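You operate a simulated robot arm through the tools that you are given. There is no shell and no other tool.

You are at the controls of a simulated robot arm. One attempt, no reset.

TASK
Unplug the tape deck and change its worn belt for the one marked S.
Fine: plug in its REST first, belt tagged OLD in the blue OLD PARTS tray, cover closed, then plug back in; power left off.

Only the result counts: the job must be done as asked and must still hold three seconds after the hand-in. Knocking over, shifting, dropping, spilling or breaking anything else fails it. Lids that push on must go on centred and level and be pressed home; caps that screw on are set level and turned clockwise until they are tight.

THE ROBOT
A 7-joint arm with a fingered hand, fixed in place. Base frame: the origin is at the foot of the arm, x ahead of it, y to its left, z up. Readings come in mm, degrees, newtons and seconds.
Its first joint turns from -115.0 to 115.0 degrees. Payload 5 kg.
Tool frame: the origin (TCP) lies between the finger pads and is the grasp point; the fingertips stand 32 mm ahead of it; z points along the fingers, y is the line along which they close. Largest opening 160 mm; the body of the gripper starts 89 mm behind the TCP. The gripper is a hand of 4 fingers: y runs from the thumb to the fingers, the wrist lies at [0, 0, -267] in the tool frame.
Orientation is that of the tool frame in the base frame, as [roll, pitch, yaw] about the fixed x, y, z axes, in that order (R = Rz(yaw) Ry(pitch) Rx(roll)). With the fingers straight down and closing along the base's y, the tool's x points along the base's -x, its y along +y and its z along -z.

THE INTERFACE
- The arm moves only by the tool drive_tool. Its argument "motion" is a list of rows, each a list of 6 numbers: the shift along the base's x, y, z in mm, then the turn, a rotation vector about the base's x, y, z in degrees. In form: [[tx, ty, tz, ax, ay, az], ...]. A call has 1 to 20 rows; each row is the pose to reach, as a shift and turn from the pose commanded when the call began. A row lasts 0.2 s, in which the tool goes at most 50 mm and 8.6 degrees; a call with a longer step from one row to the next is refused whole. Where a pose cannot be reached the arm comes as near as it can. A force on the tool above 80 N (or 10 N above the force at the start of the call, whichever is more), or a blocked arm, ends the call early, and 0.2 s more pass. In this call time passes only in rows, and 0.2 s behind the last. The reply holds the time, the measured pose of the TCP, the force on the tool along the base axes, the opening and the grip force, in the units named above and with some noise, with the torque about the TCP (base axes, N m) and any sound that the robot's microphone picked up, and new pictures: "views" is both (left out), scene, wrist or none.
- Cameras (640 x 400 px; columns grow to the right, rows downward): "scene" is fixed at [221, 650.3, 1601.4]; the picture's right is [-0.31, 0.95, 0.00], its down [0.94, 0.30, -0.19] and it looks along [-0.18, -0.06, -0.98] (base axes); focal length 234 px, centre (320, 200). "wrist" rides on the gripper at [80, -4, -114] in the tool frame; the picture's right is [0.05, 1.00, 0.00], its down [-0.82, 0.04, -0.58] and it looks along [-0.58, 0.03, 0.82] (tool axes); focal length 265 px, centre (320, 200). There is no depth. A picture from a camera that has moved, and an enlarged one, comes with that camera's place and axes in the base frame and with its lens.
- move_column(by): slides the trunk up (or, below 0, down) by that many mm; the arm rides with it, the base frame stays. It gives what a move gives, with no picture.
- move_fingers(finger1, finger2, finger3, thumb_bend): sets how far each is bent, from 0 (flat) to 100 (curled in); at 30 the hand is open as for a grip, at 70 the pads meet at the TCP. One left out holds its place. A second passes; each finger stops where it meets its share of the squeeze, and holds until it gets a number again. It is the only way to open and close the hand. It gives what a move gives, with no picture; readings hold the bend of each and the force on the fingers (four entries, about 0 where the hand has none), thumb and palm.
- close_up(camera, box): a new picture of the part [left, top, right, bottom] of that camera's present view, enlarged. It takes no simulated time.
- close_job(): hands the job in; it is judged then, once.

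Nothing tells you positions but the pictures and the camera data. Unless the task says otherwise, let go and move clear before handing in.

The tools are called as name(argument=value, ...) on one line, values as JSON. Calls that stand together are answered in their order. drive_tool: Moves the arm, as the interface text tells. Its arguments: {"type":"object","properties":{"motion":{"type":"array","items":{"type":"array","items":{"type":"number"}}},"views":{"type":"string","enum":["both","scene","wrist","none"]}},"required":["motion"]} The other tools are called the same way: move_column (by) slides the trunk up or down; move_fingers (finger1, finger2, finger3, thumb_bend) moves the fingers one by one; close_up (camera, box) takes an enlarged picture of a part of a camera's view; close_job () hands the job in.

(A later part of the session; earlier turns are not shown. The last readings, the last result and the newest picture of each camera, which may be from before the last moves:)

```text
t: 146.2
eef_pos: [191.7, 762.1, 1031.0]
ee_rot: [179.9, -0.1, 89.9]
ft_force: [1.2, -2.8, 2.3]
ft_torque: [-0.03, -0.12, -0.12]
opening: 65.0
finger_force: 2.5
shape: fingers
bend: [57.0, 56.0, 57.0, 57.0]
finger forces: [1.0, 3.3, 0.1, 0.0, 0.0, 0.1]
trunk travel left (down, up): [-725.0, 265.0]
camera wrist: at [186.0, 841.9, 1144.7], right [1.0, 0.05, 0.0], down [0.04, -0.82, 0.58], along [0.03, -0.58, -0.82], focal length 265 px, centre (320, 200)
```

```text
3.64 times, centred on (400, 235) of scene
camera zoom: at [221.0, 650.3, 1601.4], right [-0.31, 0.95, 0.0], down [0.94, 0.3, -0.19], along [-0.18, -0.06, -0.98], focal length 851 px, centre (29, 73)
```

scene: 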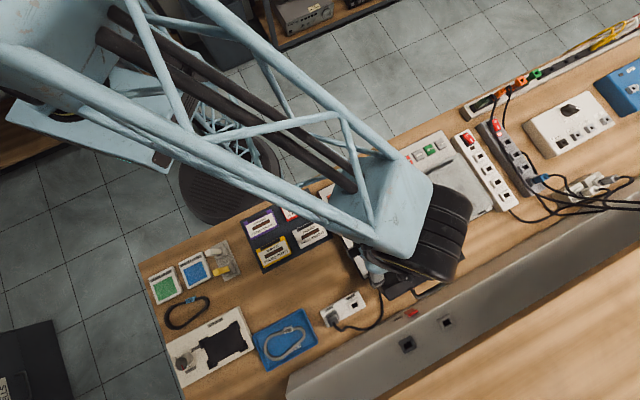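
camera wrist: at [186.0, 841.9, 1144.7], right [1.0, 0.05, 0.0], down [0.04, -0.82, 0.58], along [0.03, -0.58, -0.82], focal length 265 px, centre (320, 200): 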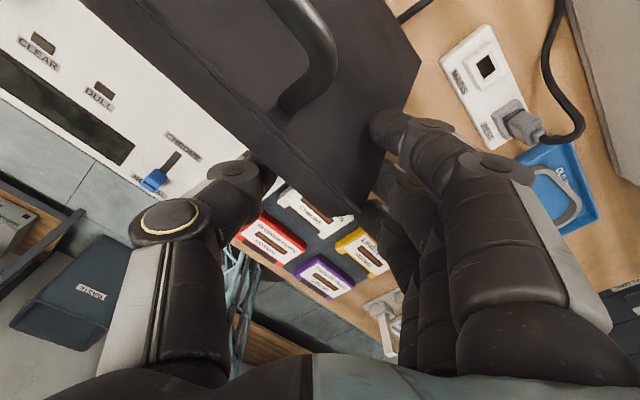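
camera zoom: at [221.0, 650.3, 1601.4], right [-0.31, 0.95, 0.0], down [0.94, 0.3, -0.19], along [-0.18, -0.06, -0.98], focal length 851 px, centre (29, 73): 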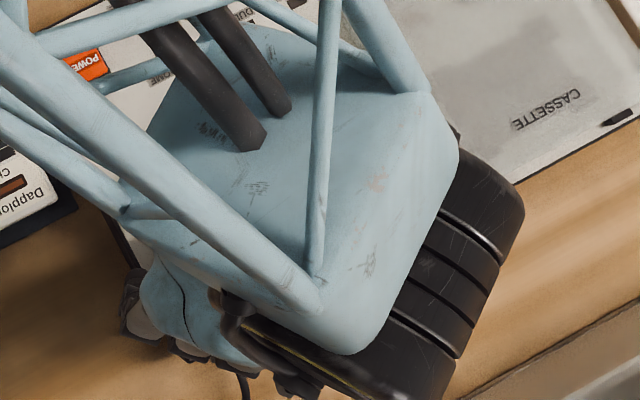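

The cover's at about 58° and moving smoothly with friction. Continuing down toward 46° with thumb and finger on either side.

drive_tool(motion=[[-3.7, -3.7, -1, 0, 0, 0], [-7.4, -7.4, -2, 0, 0, 0], [-10, -10, -5, 0, 0, 0], [-12.7, -12.7, -9, 0, 0, 0]], views="wrist")

close_up(camera="wrist", box=[120, 40, 440, 240])

```text
t: 147.2
eef_pos: [178.2, 748.4, 1020.8]
ee_rot: [180.0, 0.1, 90.0]
ft_force: [1.7, -2.3, 1.5]
ft_torque: [-0.02, -0.12, -0.08]
opening: 65.4
finger_force: 2.9
shape: fingers
bend: [57.0, 56.0, 57.0, 57.0]
finger forces: [1.9, 2.9, 0.0, 0.1, 0.2, 0.1]
trunk travel left (down, up): [-725.0, 265.0]
camera wrist: at [173.1, 828.9, 1135.2], right [1.0, 0.05, 0.0], down [0.04, -0.82, 0.58], along [0.03, -0.58, -0.82], focal length 265 px, centre (320, 200)
```

wrist: 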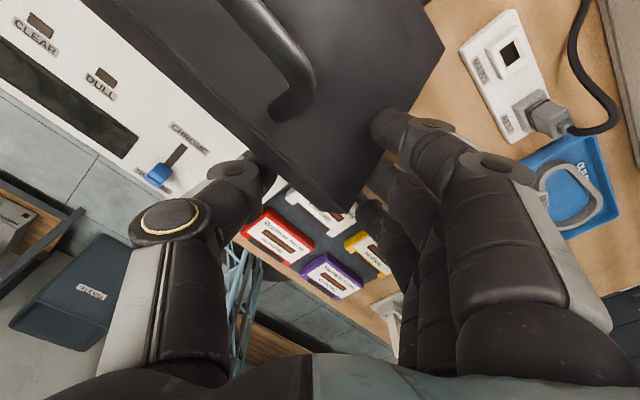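

```text
2.00 times, centred on (280, 140) of wrist
camera zoom: at [173.1, 828.9, 1135.2], right [1.0, 0.05, 0.0], down [0.04, -0.82, 0.58], along [0.03, -0.58, -0.82], focal length 531 px, centre (400, 320)
```

zoom: 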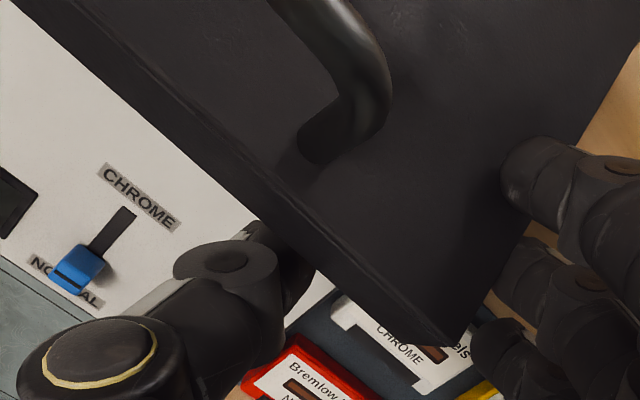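

Now opening the fingers off the cover so only the thumb props it.

move_fingers(finger1=25, finger2=25, finger3=25)

close_up(camera="wrist", box=[0, 0, 640, 400])

close_up(camera="wrist", box=[120, 40, 440, 240])

```text
t: 148.2
eef_pos: [179.4, 749.8, 1021.0]
ee_rot: [179.9, 0.0, 90.0]
ft_force: [-0.7, -1.1, -0.2]
ft_torque: [-0.06, 0.04, 0.01]
opening: 123.0
finger_force: 0.4
shape: fingers
bend: [25.0, 25.0, 25.0, 57.0]
finger forces: [0.1, 0.1, 0.1, 0.1, 0.4, 0.1]
trunk travel left (down, up): [-725.0, 265.0]
```

```text
1.00 times, centred on (320, 200) of wrist (not enlarged: the box is as wide or as high as the picture)
camera zoom: at [173.2, 829.4, 1135.1], right [1.0, 0.05, 0.0], down [0.04, -0.82, 0.58], along [0.03, -0.58, -0.82], focal length 265 px, centre (320, 200)
```

zoom: 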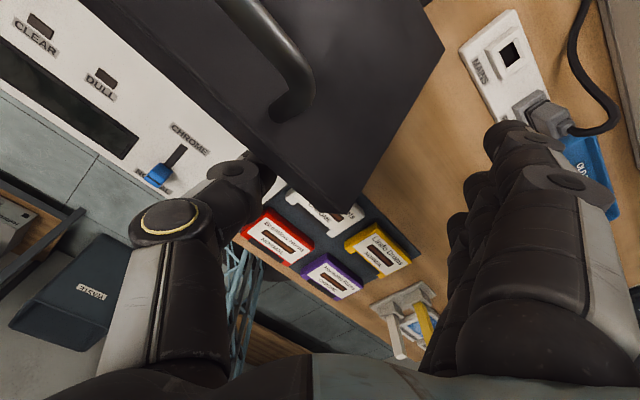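

```text
2.00 times, centred on (280, 140) of wrist
camera zoom: at [173.2, 829.4, 1135.1], right [1.0, 0.05, 0.0], down [0.04, -0.82, 0.58], along [0.03, -0.58, -0.82], focal length 531 px, centre (400, 320)
```

zoom: 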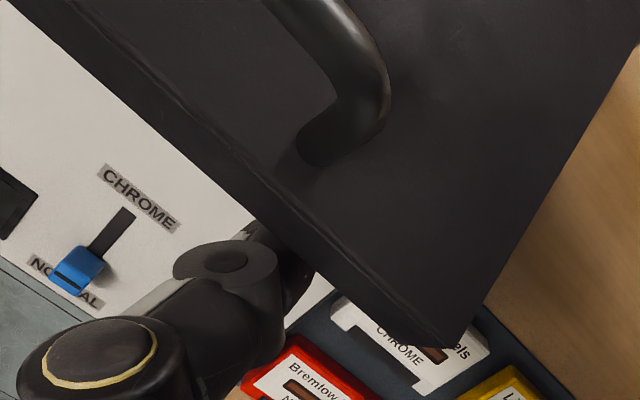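

The cover holds still with almost no load on the thumb. Lowering the thumb prop a little to see whether it follows.

drive_tool(motion=[[-5, -5, -10, 0, 0, 0], [-10, -10, -20, 0, 0, 0]], views="wrist")

close_up(camera="wrist", box=[120, 40, 440, 240])

```text
t: 148.8
eef_pos: [168.2, 739.9, 1000.3]
ee_rot: [-180.0, 0.0, 90.0]
ft_force: [-1.3, 0.1, -0.6]
ft_torque: [0.01, 0.02, 0.03]
opening: 123.5
finger_force: 0.3
shape: fingers
bend: [25.0, 25.0, 25.0, 57.0]
finger forces: [0.1, 0.1, 0.0, 0.0, 0.9, 0.1]
trunk travel left (down, up): [-725.0, 265.0]
camera wrist: at [163.1, 819.3, 1115.0], right [1.0, 0.05, 0.0], down [0.04, -0.82, 0.58], along [0.03, -0.58, -0.82], focal length 265 px, centre (320, 200)
```

wrist: 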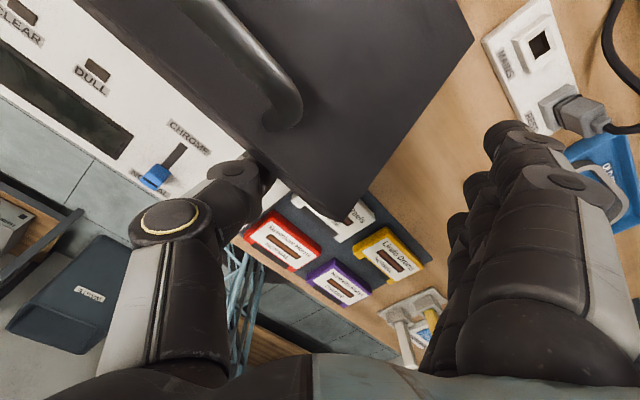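

```text
2.00 times, centred on (280, 140) of wrist
camera zoom: at [163.1, 819.3, 1115.0], right [1.0, 0.05, 0.0], down [0.04, -0.82, 0.58], along [0.03, -0.58, -0.82], focal length 531 px, centre (400, 320)
```

zoom: 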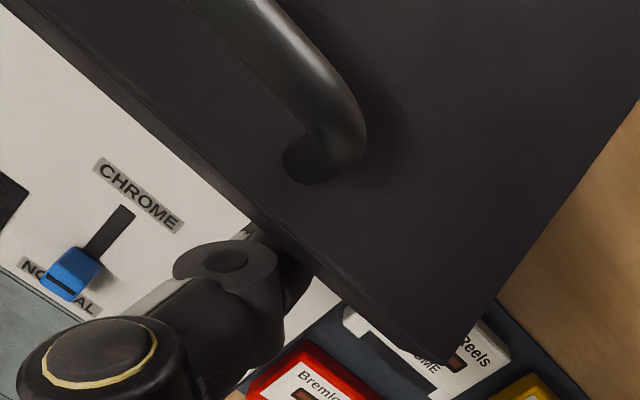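

The cover rides down on the thumb. Continuing to lower it.

drive_tool(motion=[[-4, -4, -9.8, 0, 0, 0], [-8.1, -8.1, -21.3, 0, 0, 0], [-11.5, -11.5, -32.7, 0, 0, 0], [-14.2, -14.2, -44.8, 0, 0, 0]], views="wrist")

close_up(camera="wrist", box=[120, 40, 440, 240])

```text
t: 149.8
eef_pos: [155.6, 726.1, 955.5]
ee_rot: [-180.0, 0.0, 90.1]
ft_force: [-0.6, -1.2, -0.8]
ft_torque: [-0.04, 0.0, 0.02]
opening: 123.6
finger_force: 0.6
shape: fingers
bend: [25.0, 25.0, 25.0, 57.0]
finger forces: [0.0, 0.1, 0.0, 0.1, 1.6, 0.0]
trunk travel left (down, up): [-725.0, 265.0]
camera wrist: at [148.7, 805.1, 1069.4], right [1.0, 0.05, 0.0], down [0.04, -0.82, 0.58], along [0.03, -0.58, -0.82], focal length 265 px, centre (320, 200)
```

wrist: 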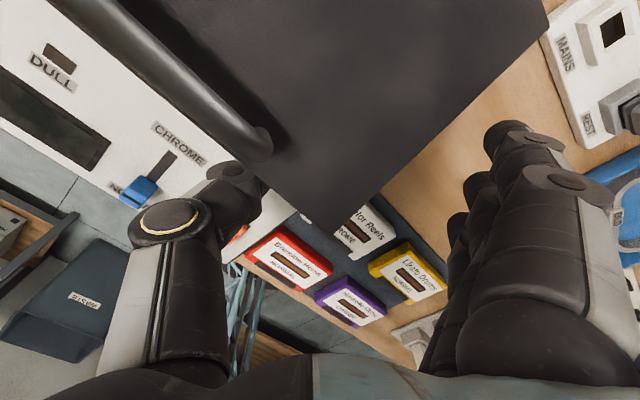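

```text
2.00 times, centred on (280, 140) of wrist
camera zoom: at [148.7, 805.1, 1069.4], right [1.0, 0.05, 0.0], down [0.04, -0.82, 0.58], along [0.03, -0.58, -0.82], focal length 531 px, centre (400, 320)
```

zoom: 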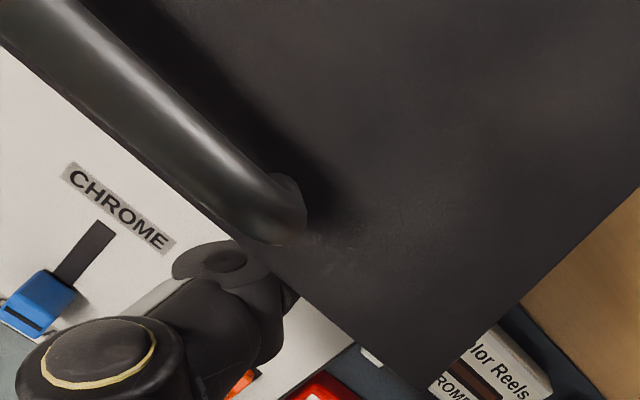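

Almost there. Lowering a little more.

drive_tool(motion=[[-1, -1, -7, 0, 0, 0], [-1.8, -1.8, -13, 0, 0, 0], [-2, -2, -18, 0, 0, 0]], views="wrist")

close_up(camera="wrist", box=[120, 40, 440, 240])

```text
t: 150.6
eef_pos: [152.8, 723.6, 939.0]
ee_rot: [180.0, 0.0, 90.0]
ft_force: [-2.2, -3.7, 0.8]
ft_torque: [-0.06, 0.04, 0.15]
opening: 124.0
finger_force: 1.8
shape: fingers
bend: [25.0, 25.0, 25.0, 57.0]
finger forces: [0.0, 0.0, 0.0, 0.0, 3.2, 0.0]
trunk travel left (down, up): [-725.0, 265.0]
camera wrist: at [146.7, 803.1, 1052.3], right [1.0, 0.05, 0.0], down [0.04, -0.82, 0.58], along [0.03, -0.58, -0.82], focal length 265 px, centre (320, 200)
```

wrist: 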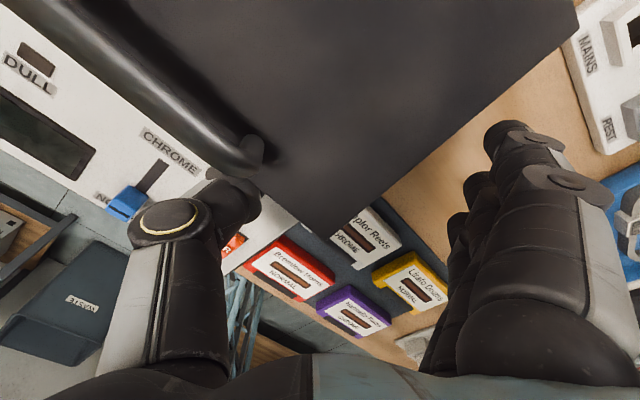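

```text
2.00 times, centred on (280, 140) of wrist
camera zoom: at [146.7, 803.1, 1052.3], right [1.0, 0.05, 0.0], down [0.04, -0.82, 0.58], along [0.03, -0.58, -0.82], focal length 531 px, centre (400, 320)
```

zoom: 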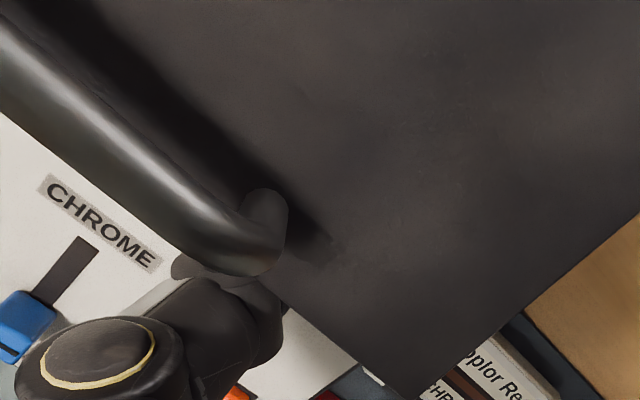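

The cover is nearly closed. Now sliding the thumb out toward the robot so it settles.

drive_tool(motion=[[-3, -3, -2, 0, 0, 0], [-6, -6, -3, 0, 0, 0], [-9, -9, -3, 0, 0, 0], [-13, -13, -2, 0, 0, 0], [-18, -18, 0, 0, 0, 0], [-25, -25, 10, 0, 0, 0]], views="both")

```text
t: 152.0
eef_pos: [128.5, 697.9, 947.4]
ee_rot: [179.9, 0.1, 90.0]
ft_force: [-0.2, -0.7, 0.1]
ft_torque: [0.01, 0.01, 0.02]
opening: 123.5
finger_force: 0.0
shape: fingers
bend: [25.0, 25.0, 25.0, 57.0]
finger forces: [0.0, 0.0, 0.1, 0.0, 0.0, 0.0]
trunk travel left (down, up): [-725.0, 265.0]
camera wrist: at [121.7, 778.0, 1062.2], right [1.0, 0.05, 0.0], down [0.04, -0.82, 0.58], along [0.03, -0.58, -0.82], focal length 265 px, centre (320, 200)
```

scene: 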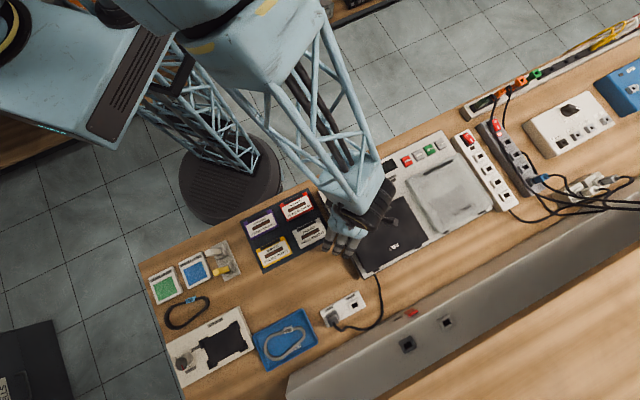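
wrist: 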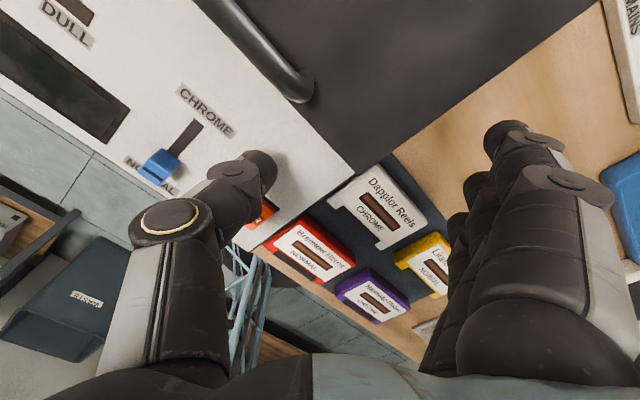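

The cover is down. Rising clear to inspect it.

drive_tool(motion=[[0, 0, 30, 0, 0, 0], [0, 0, 70, 0, 0, 0], [0, 0, 110, 0, 0, 0], [-25, -25, 130, 0, 0, 0], [-55, -55, 140, 0, 0, 0]], views="none")

close_up(camera="scene", box=[310, 130, 500, 280])

close_up(camera="wrist", box=[0, 0, 640, 400])

```text
t: 153.2
eef_pos: [72.4, 641.6, 1089.8]
ee_rot: [179.9, 0.0, 90.1]
ft_force: [0.2, -0.6, 0.3]
ft_torque: [0.02, -0.02, -0.01]
opening: 123.5
finger_force: 0.0
shape: fingers
bend: [25.0, 25.0, 25.0, 57.0]
finger forces: [0.0, 0.0, 0.0, 0.1, 0.0, 0.1]
trunk travel left (down, up): [-725.0, 265.0]
```

```text
2.67 times, centred on (405, 205) of scene
camera zoom: at [221.0, 650.3, 1601.4], right [-0.31, 0.95, 0.0], down [0.94, 0.3, -0.19], along [-0.18, -0.06, -0.98], focal length 624 px, centre (93, 187)
```

zoom: 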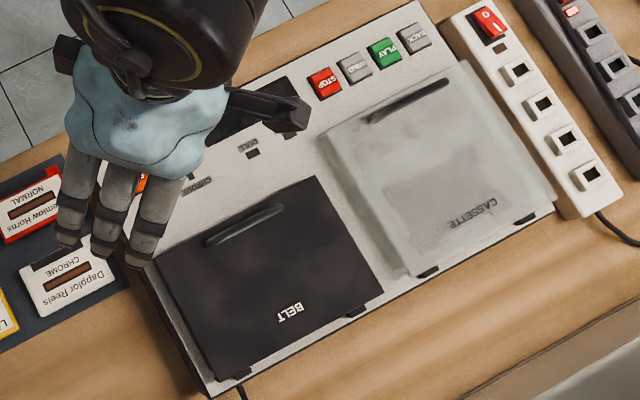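

```text
1.00 times, centred on (320, 200) of wrist (not enlarged: the box is as wide or as high as the picture)
camera zoom: at [66.4, 721.9, 1203.6], right [1.0, 0.05, 0.0], down [0.04, -0.82, 0.58], along [0.03, -0.58, -0.82], focal length 265 px, centre (320, 200)
```

zoom: 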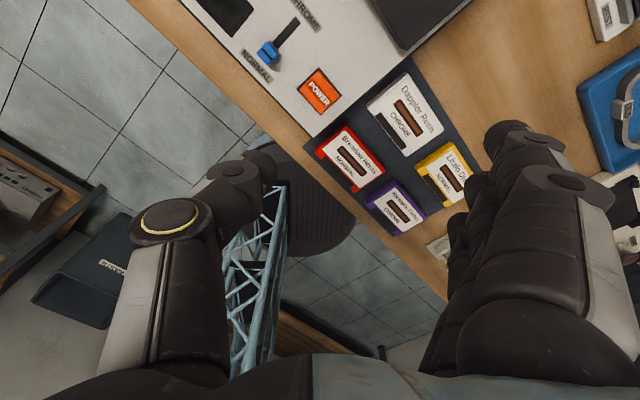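

The cover's outline matches its original closed position. I'll turn the hand back to the plug orientation and look at the cover's front edge for any gap.

drive_tool(motion=[[0, 0, 0, 0, 0, 8], [0, 0, 0, 0, 0, 16], [0, 0, 0, 0, 0, 24], [0, 0, 0, 0, 0, 32], [0, 0, 0, 0, 0, 40], [0, 0, 0, 0, 0, 48], [0, 0, 0, 0, 0, 56], [0, 0, 0, 0, 0, 64], [0, 0, 0, 0, 0, 72], [0, 0, 0, 0, 0, 80], [0, 0, 0, 0, 0, 88], [0, 0, 0, 0, 0, 96], [0, 0, 0, 0, 0, 104], [0, 0, 0, 0, 0, 112], [0, 0, 0, 0, 0, 120], [0, 0, 0, 0, 0, 128], [0, 0, 0, 0, 0, 135]], views="wrist")

close_up(camera="wrist", box=[220, 100, 476, 260])

```text
t: 156.8
eef_pos: [72.5, 643.9, 1089.4]
ee_rot: [179.9, 0.0, -134.9]
ft_force: [0.8, 0.1, -0.6]
ft_torque: [0.0, 0.0, 0.0]
opening: 123.5
finger_force: 0.0
shape: fingers
bend: [25.0, 25.0, 25.0, 57.0]
finger forces: [0.0, 0.0, 0.0, 0.1, 0.0, 0.0]
trunk travel left (down, up): [-725.0, 265.0]
camera wrist: at [18.0, 583.0, 1202.5], right [-0.74, 0.67, 0.0], down [0.55, 0.61, 0.58], along [0.39, 0.43, -0.82], focal length 265 px, centre (320, 200)
```

wrist: 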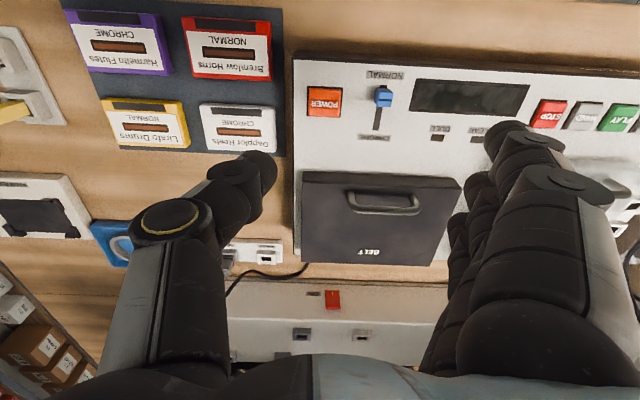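

```text
2.50 times, centred on (348, 180) of wrist
camera zoom: at [18.0, 583.0, 1202.5], right [-0.74, 0.67, 0.0], down [0.55, 0.61, 0.58], along [0.39, 0.43, -0.82], focal length 664 px, centre (250, 250)
```

zoom: 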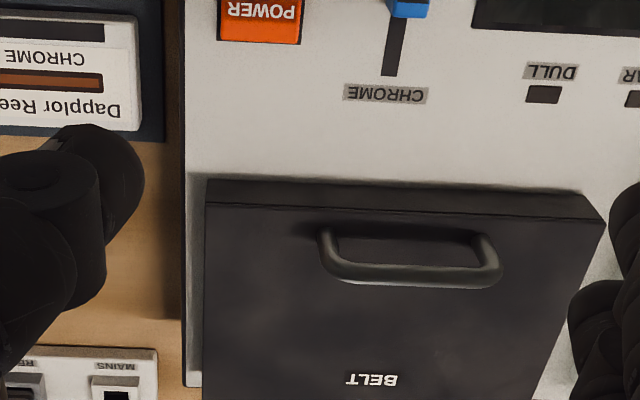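

The cover is flush and the display remains dark. Now for the plug: moving over to REST.

move_fingers(finger1=55, finger2=57, finger3=55, thumb_bend=57)

drive_tool(motion=[[38, -0.5, 0, 0, 0, 0], [76, -1, 0, 0, 0, 0], [114, -1.5, -5, 0, 0, 0], [152, -2, -15, 0, 0, 0], [190, -2.5, -25, 0, 0, 0], [229, -2.8, -30, 0, 0, 0]], views="none")

drive_tool(motion=[[28, 28, -15, 0, 0, 0], [56, 56, -40, 0, 0, 0], [84, 84, -75, 0, 0, 0], [112.5, 112.5, -105, 0, 0, 0]], views="wrist")

close_up(camera="wrist", box=[200, 60, 440, 210])

```text
t: 157.8
eef_pos: [72.8, 644.1, 1088.5]
ee_rot: [-180.0, 0.0, -135.0]
ft_force: [0.2, 0.5, 0.2]
ft_torque: [-0.03, -0.02, -0.01]
opening: 70.0
finger_force: 0.1
shape: fingers
bend: [55.0, 56.0, 55.0, 56.0]
finger forces: [0.0, 0.0, 0.0, 0.0, 0.0, 0.0]
trunk travel left (down, up): [-725.0, 265.0]
```

```text
t: 159.2
eef_pos: [303.3, 638.8, 1058.8]
ee_rot: [-180.0, -0.1, -135.0]
ft_force: [0.6, 0.1, -0.4]
ft_torque: [-0.03, 0.05, -0.01]
opening: 69.7
finger_force: 0.1
shape: fingers
bend: [55.0, 56.0, 55.0, 56.0]
finger forces: [0.1, 0.0, 0.0, 0.0, 0.0, 0.0]
trunk travel left (down, up): [-725.0, 265.0]
```

```text
refused: row 3 steps farther than a row can; nothing moved
```

```text
2.67 times, centred on (320, 135) of wrist
camera zoom: at [247.6, 579.0, 1172.1], right [-0.74, 0.67, 0.0], down [0.55, 0.61, 0.58], along [0.39, 0.43, -0.82], focal length 708 px, centre (320, 373)
```

zoom: 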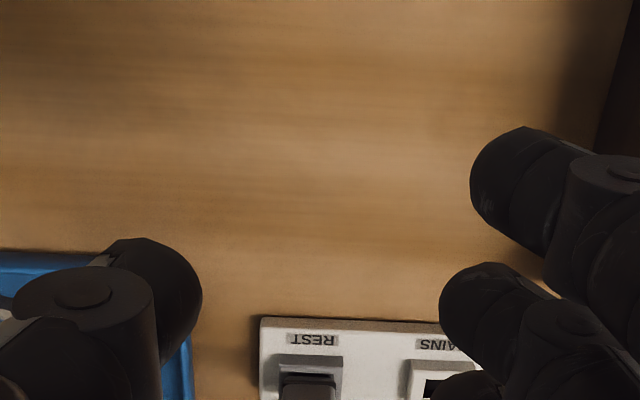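

Repeating with shorter steps.

drive_tool(motion=[[22, 23, -20, 0, 0, 0], [44, 46, -43, 0, 0, 0], [66, 69, -66, 0, 0, 0], [88, 92, -90, 0, 0, 0], [111.4, 115.3, -113, 0, 0, 0]], views="wrist")

close_up(camera="wrist", box=[200, 60, 440, 210])

```text
t: 160.4
eef_pos: [413.5, 757.7, 944.5]
ee_rot: [179.9, -0.1, -135.1]
ft_force: [0.1, 0.4, 0.7]
ft_torque: [-0.04, 0.01, 0.01]
opening: 69.8
finger_force: 0.0
shape: fingers
bend: [55.0, 56.0, 55.0, 56.0]
finger forces: [0.0, 0.0, 0.1, 0.0, 0.0, 0.1]
trunk travel left (down, up): [-725.0, 265.0]
camera wrist: at [358.4, 697.7, 1059.5], right [-0.74, 0.67, 0.0], down [0.55, 0.61, 0.58], along [0.39, 0.43, -0.82], focal length 265 px, centre (320, 200)
```

wrist: 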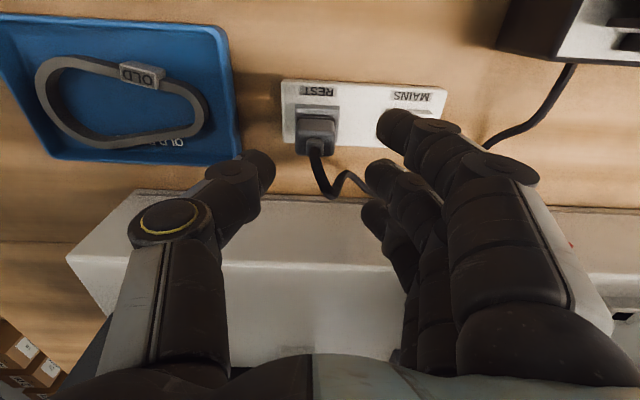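

```text
2.67 times, centred on (320, 135) of wrist
camera zoom: at [358.4, 697.7, 1059.5], right [-0.74, 0.67, 0.0], down [0.55, 0.61, 0.58], along [0.39, 0.43, -0.82], focal length 708 px, centre (320, 373)
```

zoom: 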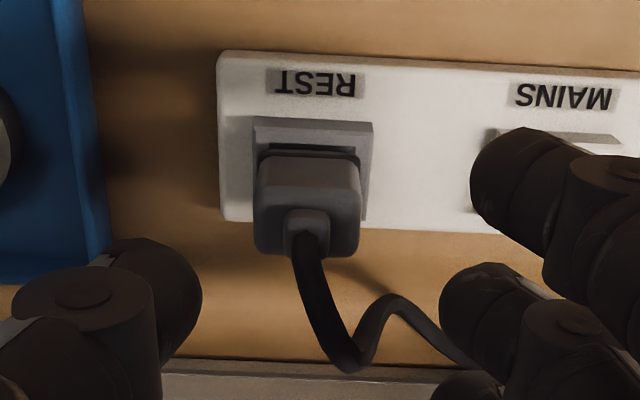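

The plug sits ~3.5 mm to the right of hand centre. Correcting, lowering, curling finger 1 away, then gripping.

drive_tool(motion=[[0.7, -4.2, -15, 0, 0, 0], [0.7, -4.2, -32, 0, 0, 0], [0.7, -4.2, -44, 0, 0, 0]], views="none")

close_up(camera="wrist", box=[200, 60, 440, 210])

move_fingers(finger1=95, finger2=60, thumb_bend=60)

```text
t: 161.2
eef_pos: [413.5, 752.6, 901.2]
ee_rot: [179.9, 0.1, -134.9]
ft_force: [-0.3, 0.3, -0.3]
ft_torque: [0.02, 0.0, 0.01]
opening: 70.0
finger_force: 0.0
shape: fingers
bend: [55.0, 56.0, 55.0, 56.0]
finger forces: [0.0, 0.1, 0.0, 0.0, 0.0, 0.1]
trunk travel left (down, up): [-725.0, 265.0]
```

```text
2.67 times, centred on (320, 135) of wrist
camera zoom: at [358.6, 692.4, 1015.2], right [-0.74, 0.67, 0.0], down [0.55, 0.61, 0.58], along [0.39, 0.43, -0.82], focal length 708 px, centre (320, 373)
```

zoom: 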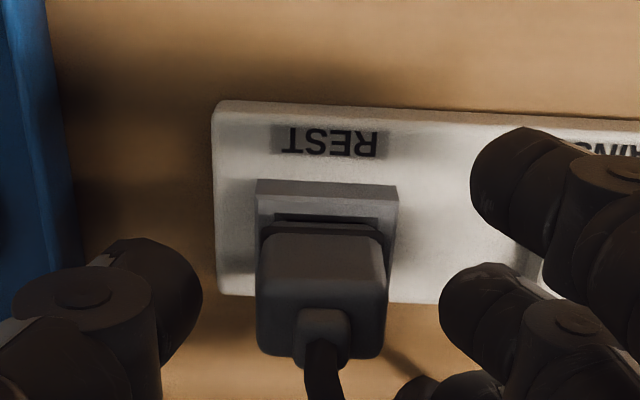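

```text
t: 162.2
eef_pos: [413.5, 752.5, 901.9]
ee_rot: [180.0, 0.0, -134.9]
ft_force: [1.0, 0.2, 0.1]
ft_torque: [0.04, 0.02, 0.01]
opening: 45.9
finger_force: 0.1
shape: fingers
bend: [95.0, 60.0, 55.0, 60.0]
finger forces: [0.0, 0.0, 0.1, 0.0, 0.1, 0.0]
trunk travel left (down, up): [-725.0, 265.0]
```

Well centred. Lowering and gripping the plug.

drive_tool(motion=[[0, 0, -8, 0, 0, 0], [0, 0, -16, 0, 0, 0]], views="none")

move_fingers(finger2=71, thumb_bend=69)

```text
t: 162.8
eef_pos: [414.3, 751.2, 884.8]
ee_rot: [180.0, -0.2, -135.1]
ft_force: [0.5, -0.6, 0.3]
ft_torque: [-0.03, 0.02, 0.03]
opening: 46.0
finger_force: 0.0
shape: fingers
bend: [95.0, 60.0, 55.0, 60.0]
finger forces: [0.1, 0.1, 0.0, 0.1, 0.1, 0.0]
trunk travel left (down, up): [-725.0, 265.0]
```

```text
t: 163.8
eef_pos: [414.0, 751.6, 884.9]
ee_rot: [-179.9, 0.0, -135.0]
ft_force: [-0.2, 0.4, -0.1]
ft_torque: [-0.02, -0.01, 0.01]
opening: 42.9
finger_force: 8.4
shape: fingers
bend: [95.0, 63.0, 55.0, 66.0]
finger forces: [0.0, 8.5, 0.0, 0.0, 8.5, 0.1]
trunk travel left (down, up): [-725.0, 265.0]
```

Balanced 8.5 N grip with no side load. Pulling straight up.

drive_tool(motion=[[0, 0, 3, 0, 0, 0], [0, 0, 6, 0, 0, 0], [0, 0, 10, 0, 0, 0], [0, 0, 14, 0, 0, 0]], views="wrist")

close_up(camera="scene", box=[300, 270, 396, 330])

```text
t: 164.8
eef_pos: [413.6, 750.9, 898.8]
ee_rot: [180.0, 0.0, -134.9]
ft_force: [0.3, -0.5, -0.2]
ft_torque: [-0.01, 0.0, -0.01]
opening: 42.8
finger_force: 8.7
shape: fingers
bend: [95.0, 63.0, 55.0, 66.0]
finger forces: [0.0, 8.6, 0.0, 0.0, 8.5, 0.0]
trunk travel left (down, up): [-725.0, 265.0]
camera wrist: at [358.9, 691.2, 1013.3], right [-0.74, 0.67, 0.0], down [0.55, 0.61, 0.58], along [0.39, 0.43, -0.82], focal length 265 px, centre (320, 200)
```

wrist: 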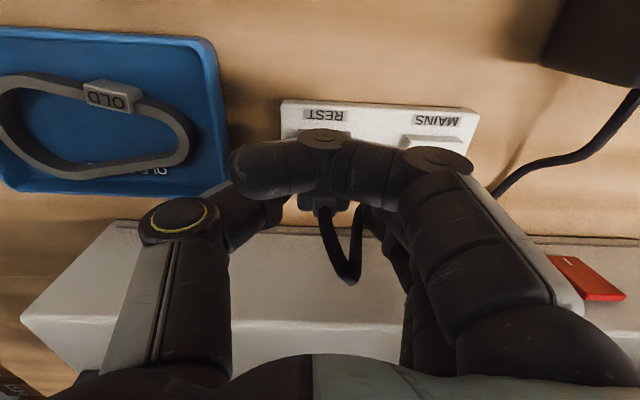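

```text
6.67 times, centred on (348, 300) of scene
camera zoom: at [221.0, 650.3, 1601.4], right [-0.31, 0.95, 0.0], down [0.94, 0.3, -0.19], along [-0.18, -0.06, -0.98], focal length 1560 px, centre (133, -467)
```

zoom: 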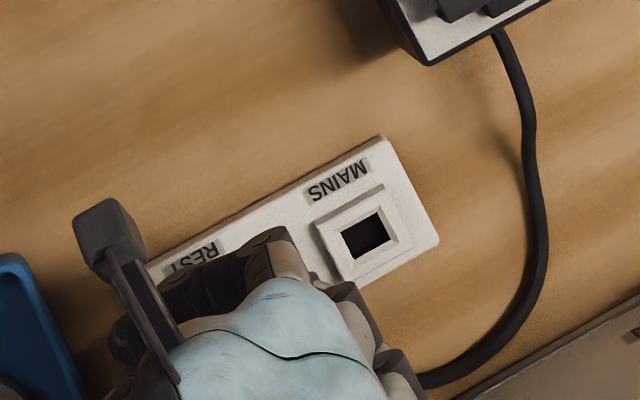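

It came up with no strain. Lifting further and uncurling finger 1 to see the plug.

drive_tool(motion=[[0, 0, 8, 0, 0, 0], [0, 0, 16, 0, 0, 0], [0, 0, 24, 0, 0, 0]], views="none")

move_fingers(finger1=52)

close_up(camera="wrist", box=[220, 80, 412, 200])

```text
t: 165.6
eef_pos: [414.3, 751.9, 923.7]
ee_rot: [179.9, -0.1, -135.0]
ft_force: [0.4, 0.4, -1.8]
ft_torque: [0.04, -0.03, -0.01]
opening: 42.9
finger_force: 8.9
shape: fingers
bend: [95.0, 63.0, 55.0, 66.0]
finger forces: [0.1, 8.5, 0.1, 0.0, 8.4, 0.0]
trunk travel left (down, up): [-725.0, 265.0]
```

```text
t: 166.6
eef_pos: [414.1, 752.3, 923.6]
ee_rot: [180.0, 0.0, -135.0]
ft_force: [-1.1, -0.1, -1.0]
ft_torque: [-0.02, -0.02, 0.01]
opening: 60.1
finger_force: 8.3
shape: fingers
bend: [52.0, 63.0, 55.0, 66.0]
finger forces: [0.1, 8.5, 0.0, 0.0, 8.5, 0.1]
trunk travel left (down, up): [-725.0, 265.0]
```

```text
3.33 times, centred on (316, 140) of wrist
camera zoom: at [358.5, 691.4, 1037.4], right [-0.74, 0.67, 0.0], down [0.55, 0.61, 0.58], along [0.39, 0.43, -0.82], focal length 885 px, centre (333, 400)
```

zoom: 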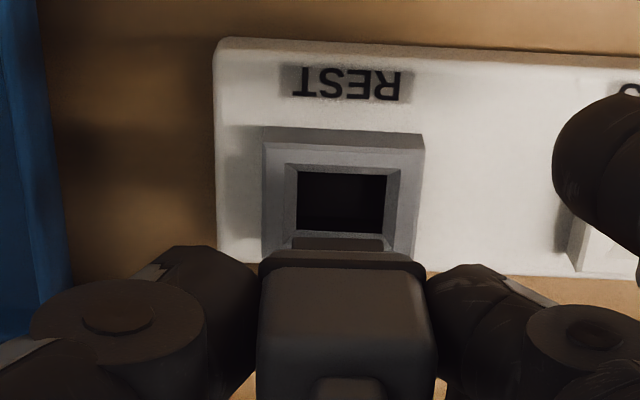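

The plug is upright and aligned as it left REST. Shifting 77.5 mm sideways to MAINS and comparing the view.

drive_tool(motion=[[-14, 14, 0, 0, 0, 0], [-28, 28, 0, 0, 0, 0], [-42, 42, 0, 0, 0, 0], [-54.8, 54.8, 0, 0, 0, 0]], views="wrist")

close_up(camera="wrist", box=[220, 80, 412, 200])

```text
t: 167.6
eef_pos: [358.7, 806.8, 922.1]
ee_rot: [180.0, -0.2, -135.0]
ft_force: [-0.4, -0.5, -1.2]
ft_torque: [-0.02, -0.01, 0.01]
opening: 60.2
finger_force: 8.4
shape: fingers
bend: [52.0, 63.0, 55.0, 66.0]
finger forces: [0.0, 8.5, 0.0, 0.1, 8.5, 0.0]
trunk travel left (down, up): [-725.0, 265.0]
camera wrist: at [303.5, 746.9, 1036.7], right [-0.74, 0.67, 0.0], down [0.55, 0.61, 0.58], along [0.39, 0.43, -0.82], focal length 265 px, centre (320, 200)
```

wrist: 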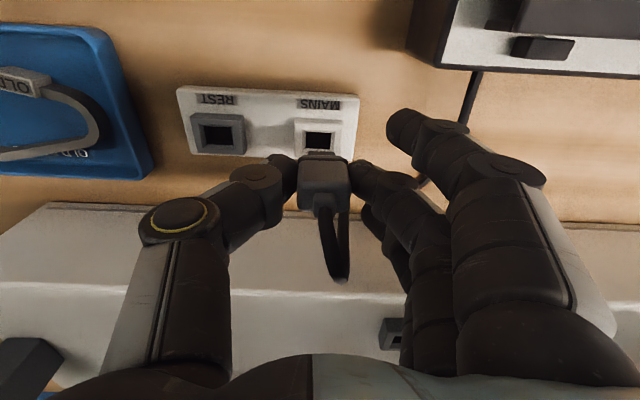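

```text
3.33 times, centred on (316, 140) of wrist
camera zoom: at [303.5, 746.9, 1036.7], right [-0.74, 0.67, 0.0], down [0.55, 0.61, 0.58], along [0.39, 0.43, -0.82], focal length 885 px, centre (333, 400)
```

zoom: 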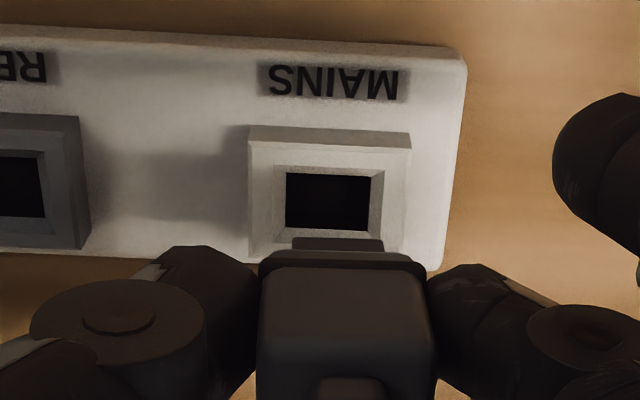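

MAINS' hole appears ~3.3 mm less far than I moved. Correcting and lowering partway.

drive_tool(motion=[[2.3, -2.3, 0, 0, 0, 0], [2.3, -2.3, -7, 0, 0, 0], [2.3, -2.3, -14, 0, 0, 0], [2.3, -2.3, -19, 0, 0, 0]], views="none")

close_up(camera="wrist", box=[220, 80, 412, 200])

```text
t: 168.6
eef_pos: [360.7, 804.8, 903.9]
ee_rot: [-180.0, 0.0, -135.0]
ft_force: [0.1, -0.3, -1.4]
ft_torque: [-0.02, 0.01, 0.01]
opening: 60.0
finger_force: 8.5
shape: fingers
bend: [52.0, 63.0, 55.0, 66.0]
finger forces: [0.1, 8.4, 0.0, 0.0, 8.4, 0.1]
trunk travel left (down, up): [-725.0, 265.0]
```

```text
3.33 times, centred on (316, 140) of wrist
camera zoom: at [306.0, 744.5, 1018.3], right [-0.74, 0.67, 0.0], down [0.55, 0.61, 0.58], along [0.39, 0.43, -0.82], focal length 885 px, centre (333, 400)
```

zoom: 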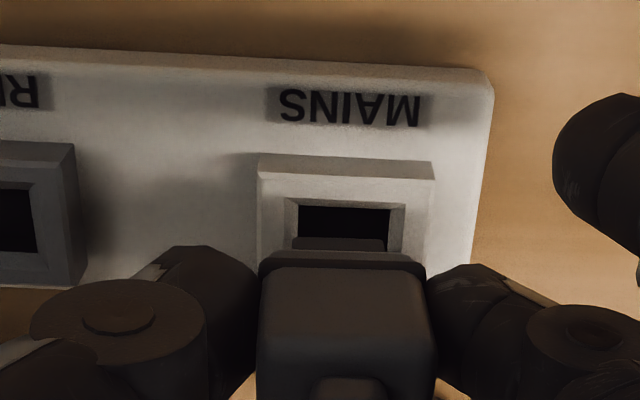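

Alignment now matches the REST reference. Lowering into MAINS step by step.

drive_tool(motion=[[0, 0, -3, 0, 0, 0], [0, 0, -6, 0, 0, 0], [0, 0, -9, 0, 0, 0], [0, 0, -12, 0, 0, 0]], views="none")

close_up(camera="wrist", box=[220, 80, 412, 200])

```text
t: 169.6
eef_pos: [360.5, 804.8, 892.9]
ee_rot: [179.8, 0.0, -134.9]
ft_force: [-0.8, 0.5, 1.9]
ft_torque: [0.02, 0.05, -0.03]
opening: 59.9
finger_force: 8.5
shape: fingers
bend: [52.0, 63.0, 55.0, 67.0]
finger forces: [0.0, 9.2, 0.1, 0.1, 8.1, 0.0]
trunk travel left (down, up): [-725.0, 265.0]
```

```text
3.33 times, centred on (316, 140) of wrist
camera zoom: at [305.6, 744.4, 1006.6], right [-0.74, 0.67, 0.0], down [0.55, 0.61, 0.58], along [0.39, 0.43, -0.82], focal length 885 px, centre (333, 400)
```

zoom: 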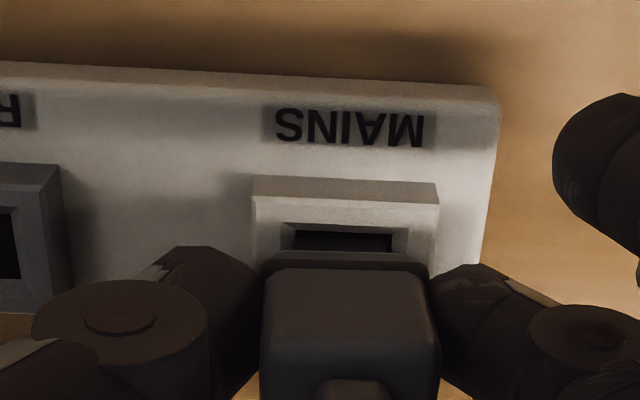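

The prong is entering with little force. Continuing to press home.

drive_tool(motion=[[0, 0, -2.5, 0, 0, 0], [0, 0, -5, 0, 0, 0], [0, 0, -7, 0, 0, 0], [0, 0, -9, 0, 0, 0]], views="none")

close_up(camera="wrist", box=[220, 80, 412, 200])

```text
t: 170.6
eef_pos: [361.5, 804.2, 884.0]
ee_rot: [179.8, 0.0, -135.0]
ft_force: [-1.4, -0.3, 5.5]
ft_torque: [0.03, 0.05, -0.01]
opening: 59.5
finger_force: 9.1
shape: fingers
bend: [52.0, 64.0, 55.0, 67.0]
finger forces: [0.0, 9.8, 0.0, 0.0, 8.3, 0.1]
trunk travel left (down, up): [-725.0, 265.0]
```

```text
3.33 times, centred on (316, 140) of wrist
camera zoom: at [305.7, 744.3, 998.2], right [-0.74, 0.67, 0.0], down [0.55, 0.61, 0.58], along [0.39, 0.43, -0.82], focal length 885 px, centre (333, 400)
```

zoom: 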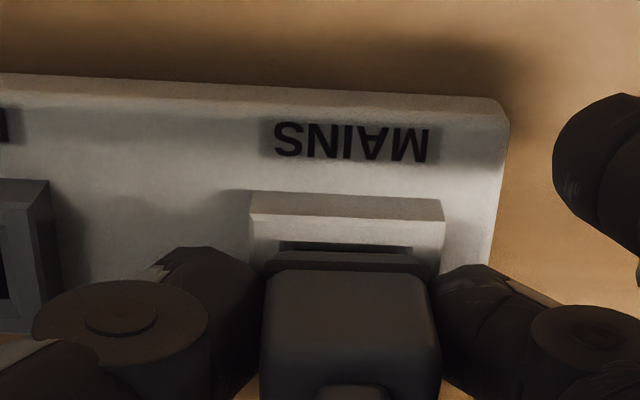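

Very close to fully seated (about 1 mm proud). Pressing a little more.

drive_tool(motion=[[0, 0, -1.5, 0, 0, 0], [0, 0, -3, 0, 0, 0], [0, 0, -4, 0, 0, 0], [0, 0, -4, 0, 0, 0]], views="none")

close_up(camera="wrist", box=[220, 80, 412, 200])

```text
t: 171.6
eef_pos: [362.2, 803.6, 879.9]
ee_rot: [179.9, 0.1, -135.0]
ft_force: [-0.8, 2.0, 15.6]
ft_torque: [0.09, 0.09, -0.06]
opening: 59.0
finger_force: 11.3
shape: fingers
bend: [52.0, 65.0, 55.0, 68.0]
finger forces: [0.1, 12.2, 0.1, 0.0, 10.0, 0.0]
trunk travel left (down, up): [-725.0, 265.0]
```

```text
3.33 times, centred on (316, 140) of wrist
camera zoom: at [306.0, 743.7, 994.4], right [-0.74, 0.67, 0.0], down [0.55, 0.61, 0.58], along [0.39, 0.43, -0.82], focal length 885 px, centre (333, 400)
```

zoom: 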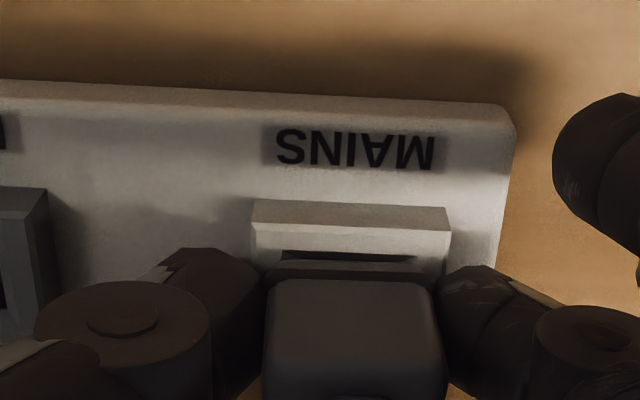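

Pressing slightly harder to make sure it's bottomed.

drive_tool(motion=[[0, 0, -2, 0, 0, 0], [0, 0, -4, 0, 0, 0], [0, 0, -4, 0, 0, 0]], views="none")

close_up(camera="wrist", box=[220, 80, 412, 200])

```text
t: 172.4
eef_pos: [361.8, 804.1, 878.1]
ee_rot: [179.9, 0.1, -134.9]
ft_force: [-0.7, 4.0, 26.9]
ft_torque: [0.28, 0.22, -0.01]
opening: 59.3
finger_force: 16.5
shape: fingers
bend: [52.0, 67.0, 55.0, 68.0]
finger forces: [0.1, 21.1, 0.0, 0.1, 11.4, 0.0]
trunk travel left (down, up): [-725.0, 265.0]
```

```text
3.33 times, centred on (316, 140) of wrist
camera zoom: at [305.8, 743.5, 991.3], right [-0.74, 0.67, 0.0], down [0.55, 0.6, 0.58], along [0.39, 0.43, -0.82], focal length 885 px, centre (333, 400)
```

zoom: 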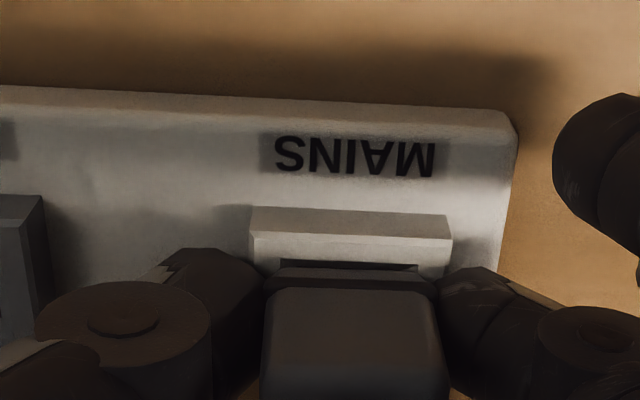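

Finger 2's tip is now on the rim, so I'll re-grip higher and give one more push.

move_fingers(finger2=59, thumb_bend=59)

drive_tool(motion=[[0, 0, 8, 0, 0, 0], [0, 0, 17, 0, 0, 0]], views="none")

close_up(camera="wrist", box=[220, 80, 412, 200])

```text
t: 173.4
eef_pos: [360.8, 802.9, 875.0]
ee_rot: [180.0, -0.1, -135.0]
ft_force: [-2.3, -1.4, 11.0]
ft_torque: [-0.31, -0.12, -0.13]
opening: 67.3
finger_force: 5.7
shape: fingers
bend: [52.0, 59.0, 55.0, 60.0]
finger forces: [0.1, 0.9, 0.0, 0.1, 10.2, 0.0]
trunk travel left (down, up): [-725.0, 265.0]
```

```text
t: 174.0
eef_pos: [362.1, 804.2, 891.5]
ee_rot: [-180.0, -0.2, -135.0]
ft_force: [-0.4, -0.2, -0.3]
ft_torque: [-0.01, 0.03, 0.01]
opening: 69.4
finger_force: 0.2
shape: fingers
bend: [52.0, 59.0, 55.0, 59.0]
finger forces: [0.0, 0.0, 0.1, 0.0, 0.0, 0.0]
trunk travel left (down, up): [-725.0, 265.0]
```

```text
3.33 times, centred on (316, 140) of wrist
camera zoom: at [306.0, 744.0, 1005.8], right [-0.74, 0.67, 0.0], down [0.55, 0.61, 0.58], along [0.39, 0.43, -0.82], focal length 885 px, centre (333, 400)
```

zoom: 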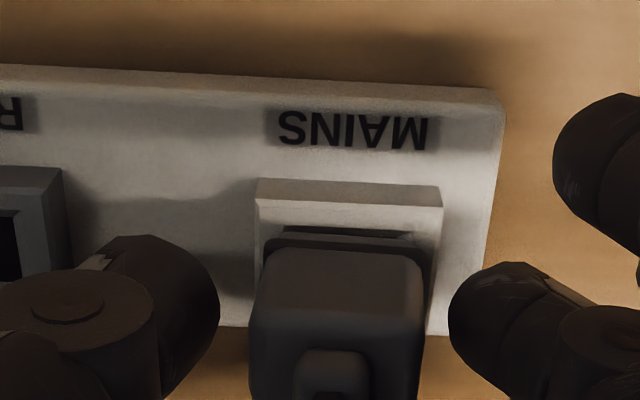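

Depth matches the original; the plug only leans ~2° toward REST. I'll shift the hand 2 mm to straighten it as I re-grip, then press once more.

drive_tool(motion=[[-1.5, 1.5, -1, 0, 0, 0]], views="none")

move_fingers(finger2=68, thumb_bend=68)

drive_tool(motion=[[0, 0, -2, 0, 0, 0], [0, 0, -4, 0, 0, 0], [0, 0, -5, 0, 0, 0]], views="none")

close_up(camera="wrist", box=[220, 80, 412, 200])

```text
t: 174.4
eef_pos: [361.0, 806.0, 891.1]
ee_rot: [179.9, -0.1, -135.1]
ft_force: [-0.3, 0.9, 0.1]
ft_torque: [-0.02, 0.04, 0.0]
opening: 69.1
finger_force: 0.1
shape: fingers
bend: [52.0, 59.0, 55.0, 59.0]
finger forces: [0.0, 0.1, 0.0, 0.1, 0.0, 0.0]
trunk travel left (down, up): [-725.0, 265.0]
```

```text
t: 175.4
eef_pos: [359.6, 805.1, 890.9]
ee_rot: [180.0, -0.1, -135.0]
ft_force: [0.4, -1.8, -1.9]
ft_torque: [-0.03, -0.02, 0.03]
opening: 60.9
finger_force: 6.3
shape: fingers
bend: [52.0, 63.0, 55.0, 66.0]
finger forces: [0.1, 5.3, 0.0, 0.0, 6.7, 0.1]
trunk travel left (down, up): [-725.0, 265.0]
```

```text
t: 176.2
eef_pos: [359.6, 806.1, 889.4]
ee_rot: [179.9, 0.2, -135.1]
ft_force: [1.2, -1.0, 12.6]
ft_torque: [-0.07, -0.06, 0.03]
opening: 60.5
finger_force: 8.7
shape: fingers
bend: [52.0, 65.0, 55.0, 67.0]
finger forces: [0.0, 7.3, 0.1, 0.1, 10.2, 0.0]
trunk travel left (down, up): [-725.0, 265.0]
```

```text
3.33 times, centred on (316, 140) of wrist
camera zoom: at [304.6, 745.3, 1002.0], right [-0.74, 0.67, 0.0], down [0.55, 0.6, 0.58], along [0.39, 0.43, -0.82], focal length 885 px, centre (333, 400)
```

zoom: 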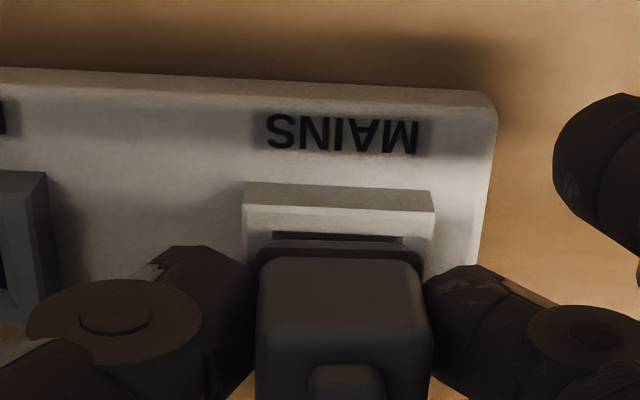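

Upright now and resisting as if bottomed. One final firmer push, then release.

drive_tool(motion=[[0, 0, -2, 0, 0, 0], [0, 0, -4, 0, 0, 0]], views="none")

move_fingers(finger2=58, thumb_bend=58)

drive_tool(motion=[[0, 0, 10, 0, 0, 0], [0, 0, 30, 0, 0, 0], [0, 0, 63, 0, 0, 0]], views="both")

close_up(camera="wrist", box=[200, 60, 440, 210])

```text
t: 176.8
eef_pos: [360.8, 805.6, 883.9]
ee_rot: [179.9, -0.1, -135.0]
ft_force: [0.6, -2.4, 11.8]
ft_torque: [-0.08, -0.06, 0.0]
opening: 60.7
finger_force: 7.8
shape: fingers
bend: [52.0, 65.0, 55.0, 67.0]
finger forces: [0.0, 6.8, 0.0, 0.0, 9.7, 0.0]
trunk travel left (down, up): [-725.0, 265.0]
```

```text
t: 177.8
eef_pos: [360.2, 806.1, 881.9]
ee_rot: [-180.0, 0.0, -135.0]
ft_force: [0.0, -0.3, -0.9]
ft_torque: [0.04, 0.01, 0.0]
opening: 73.1
finger_force: 0.1
shape: fingers
bend: [52.0, 57.0, 55.0, 57.0]
finger forces: [0.1, 0.0, 0.0, 0.0, 0.0, 0.1]
trunk travel left (down, up): [-725.0, 265.0]
```

```text
t: 178.6
eef_pos: [359.2, 804.5, 946.7]
ee_rot: [-179.9, 0.1, -135.0]
ft_force: [0.5, 0.0, -0.5]
ft_torque: [0.05, 0.0, 0.03]
opening: 73.1
finger_force: 0.0
shape: fingers
bend: [52.0, 57.0, 55.0, 57.0]
finger forces: [0.0, 0.1, 0.1, 0.0, 0.1, 0.0]
trunk travel left (down, up): [-725.0, 265.0]
camera wrist: at [304.0, 745.6, 1059.9], right [-0.74, 0.67, 0.0], down [0.55, 0.61, 0.58], along [0.39, 0.43, -0.82], focal length 265 px, centre (320, 200)
```

scene: 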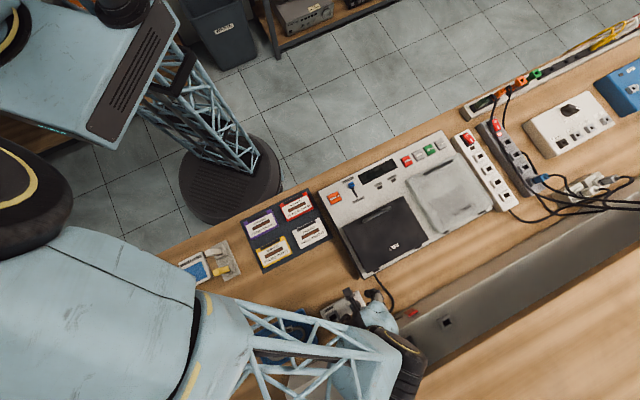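
wrist: 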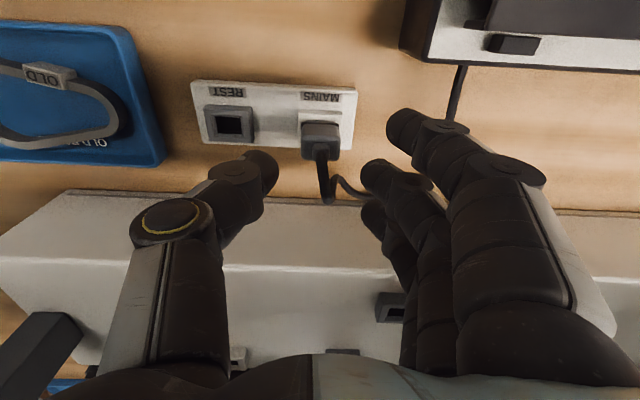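

```text
2.67 times, centred on (320, 135) of wrist
camera zoom: at [304.0, 745.6, 1059.9], right [-0.74, 0.67, 0.0], down [0.55, 0.61, 0.58], along [0.39, 0.43, -0.82], focal length 708 px, centre (320, 373)
```

zoom: 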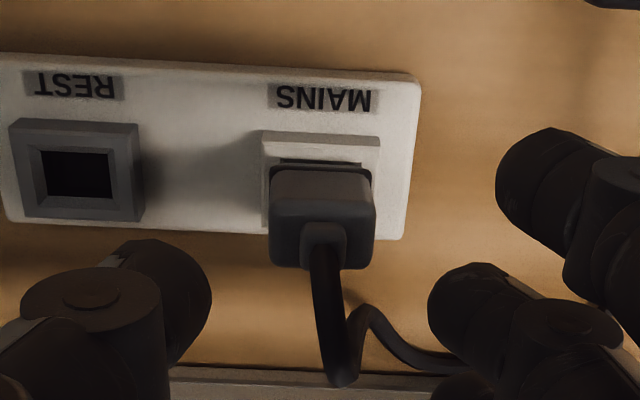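

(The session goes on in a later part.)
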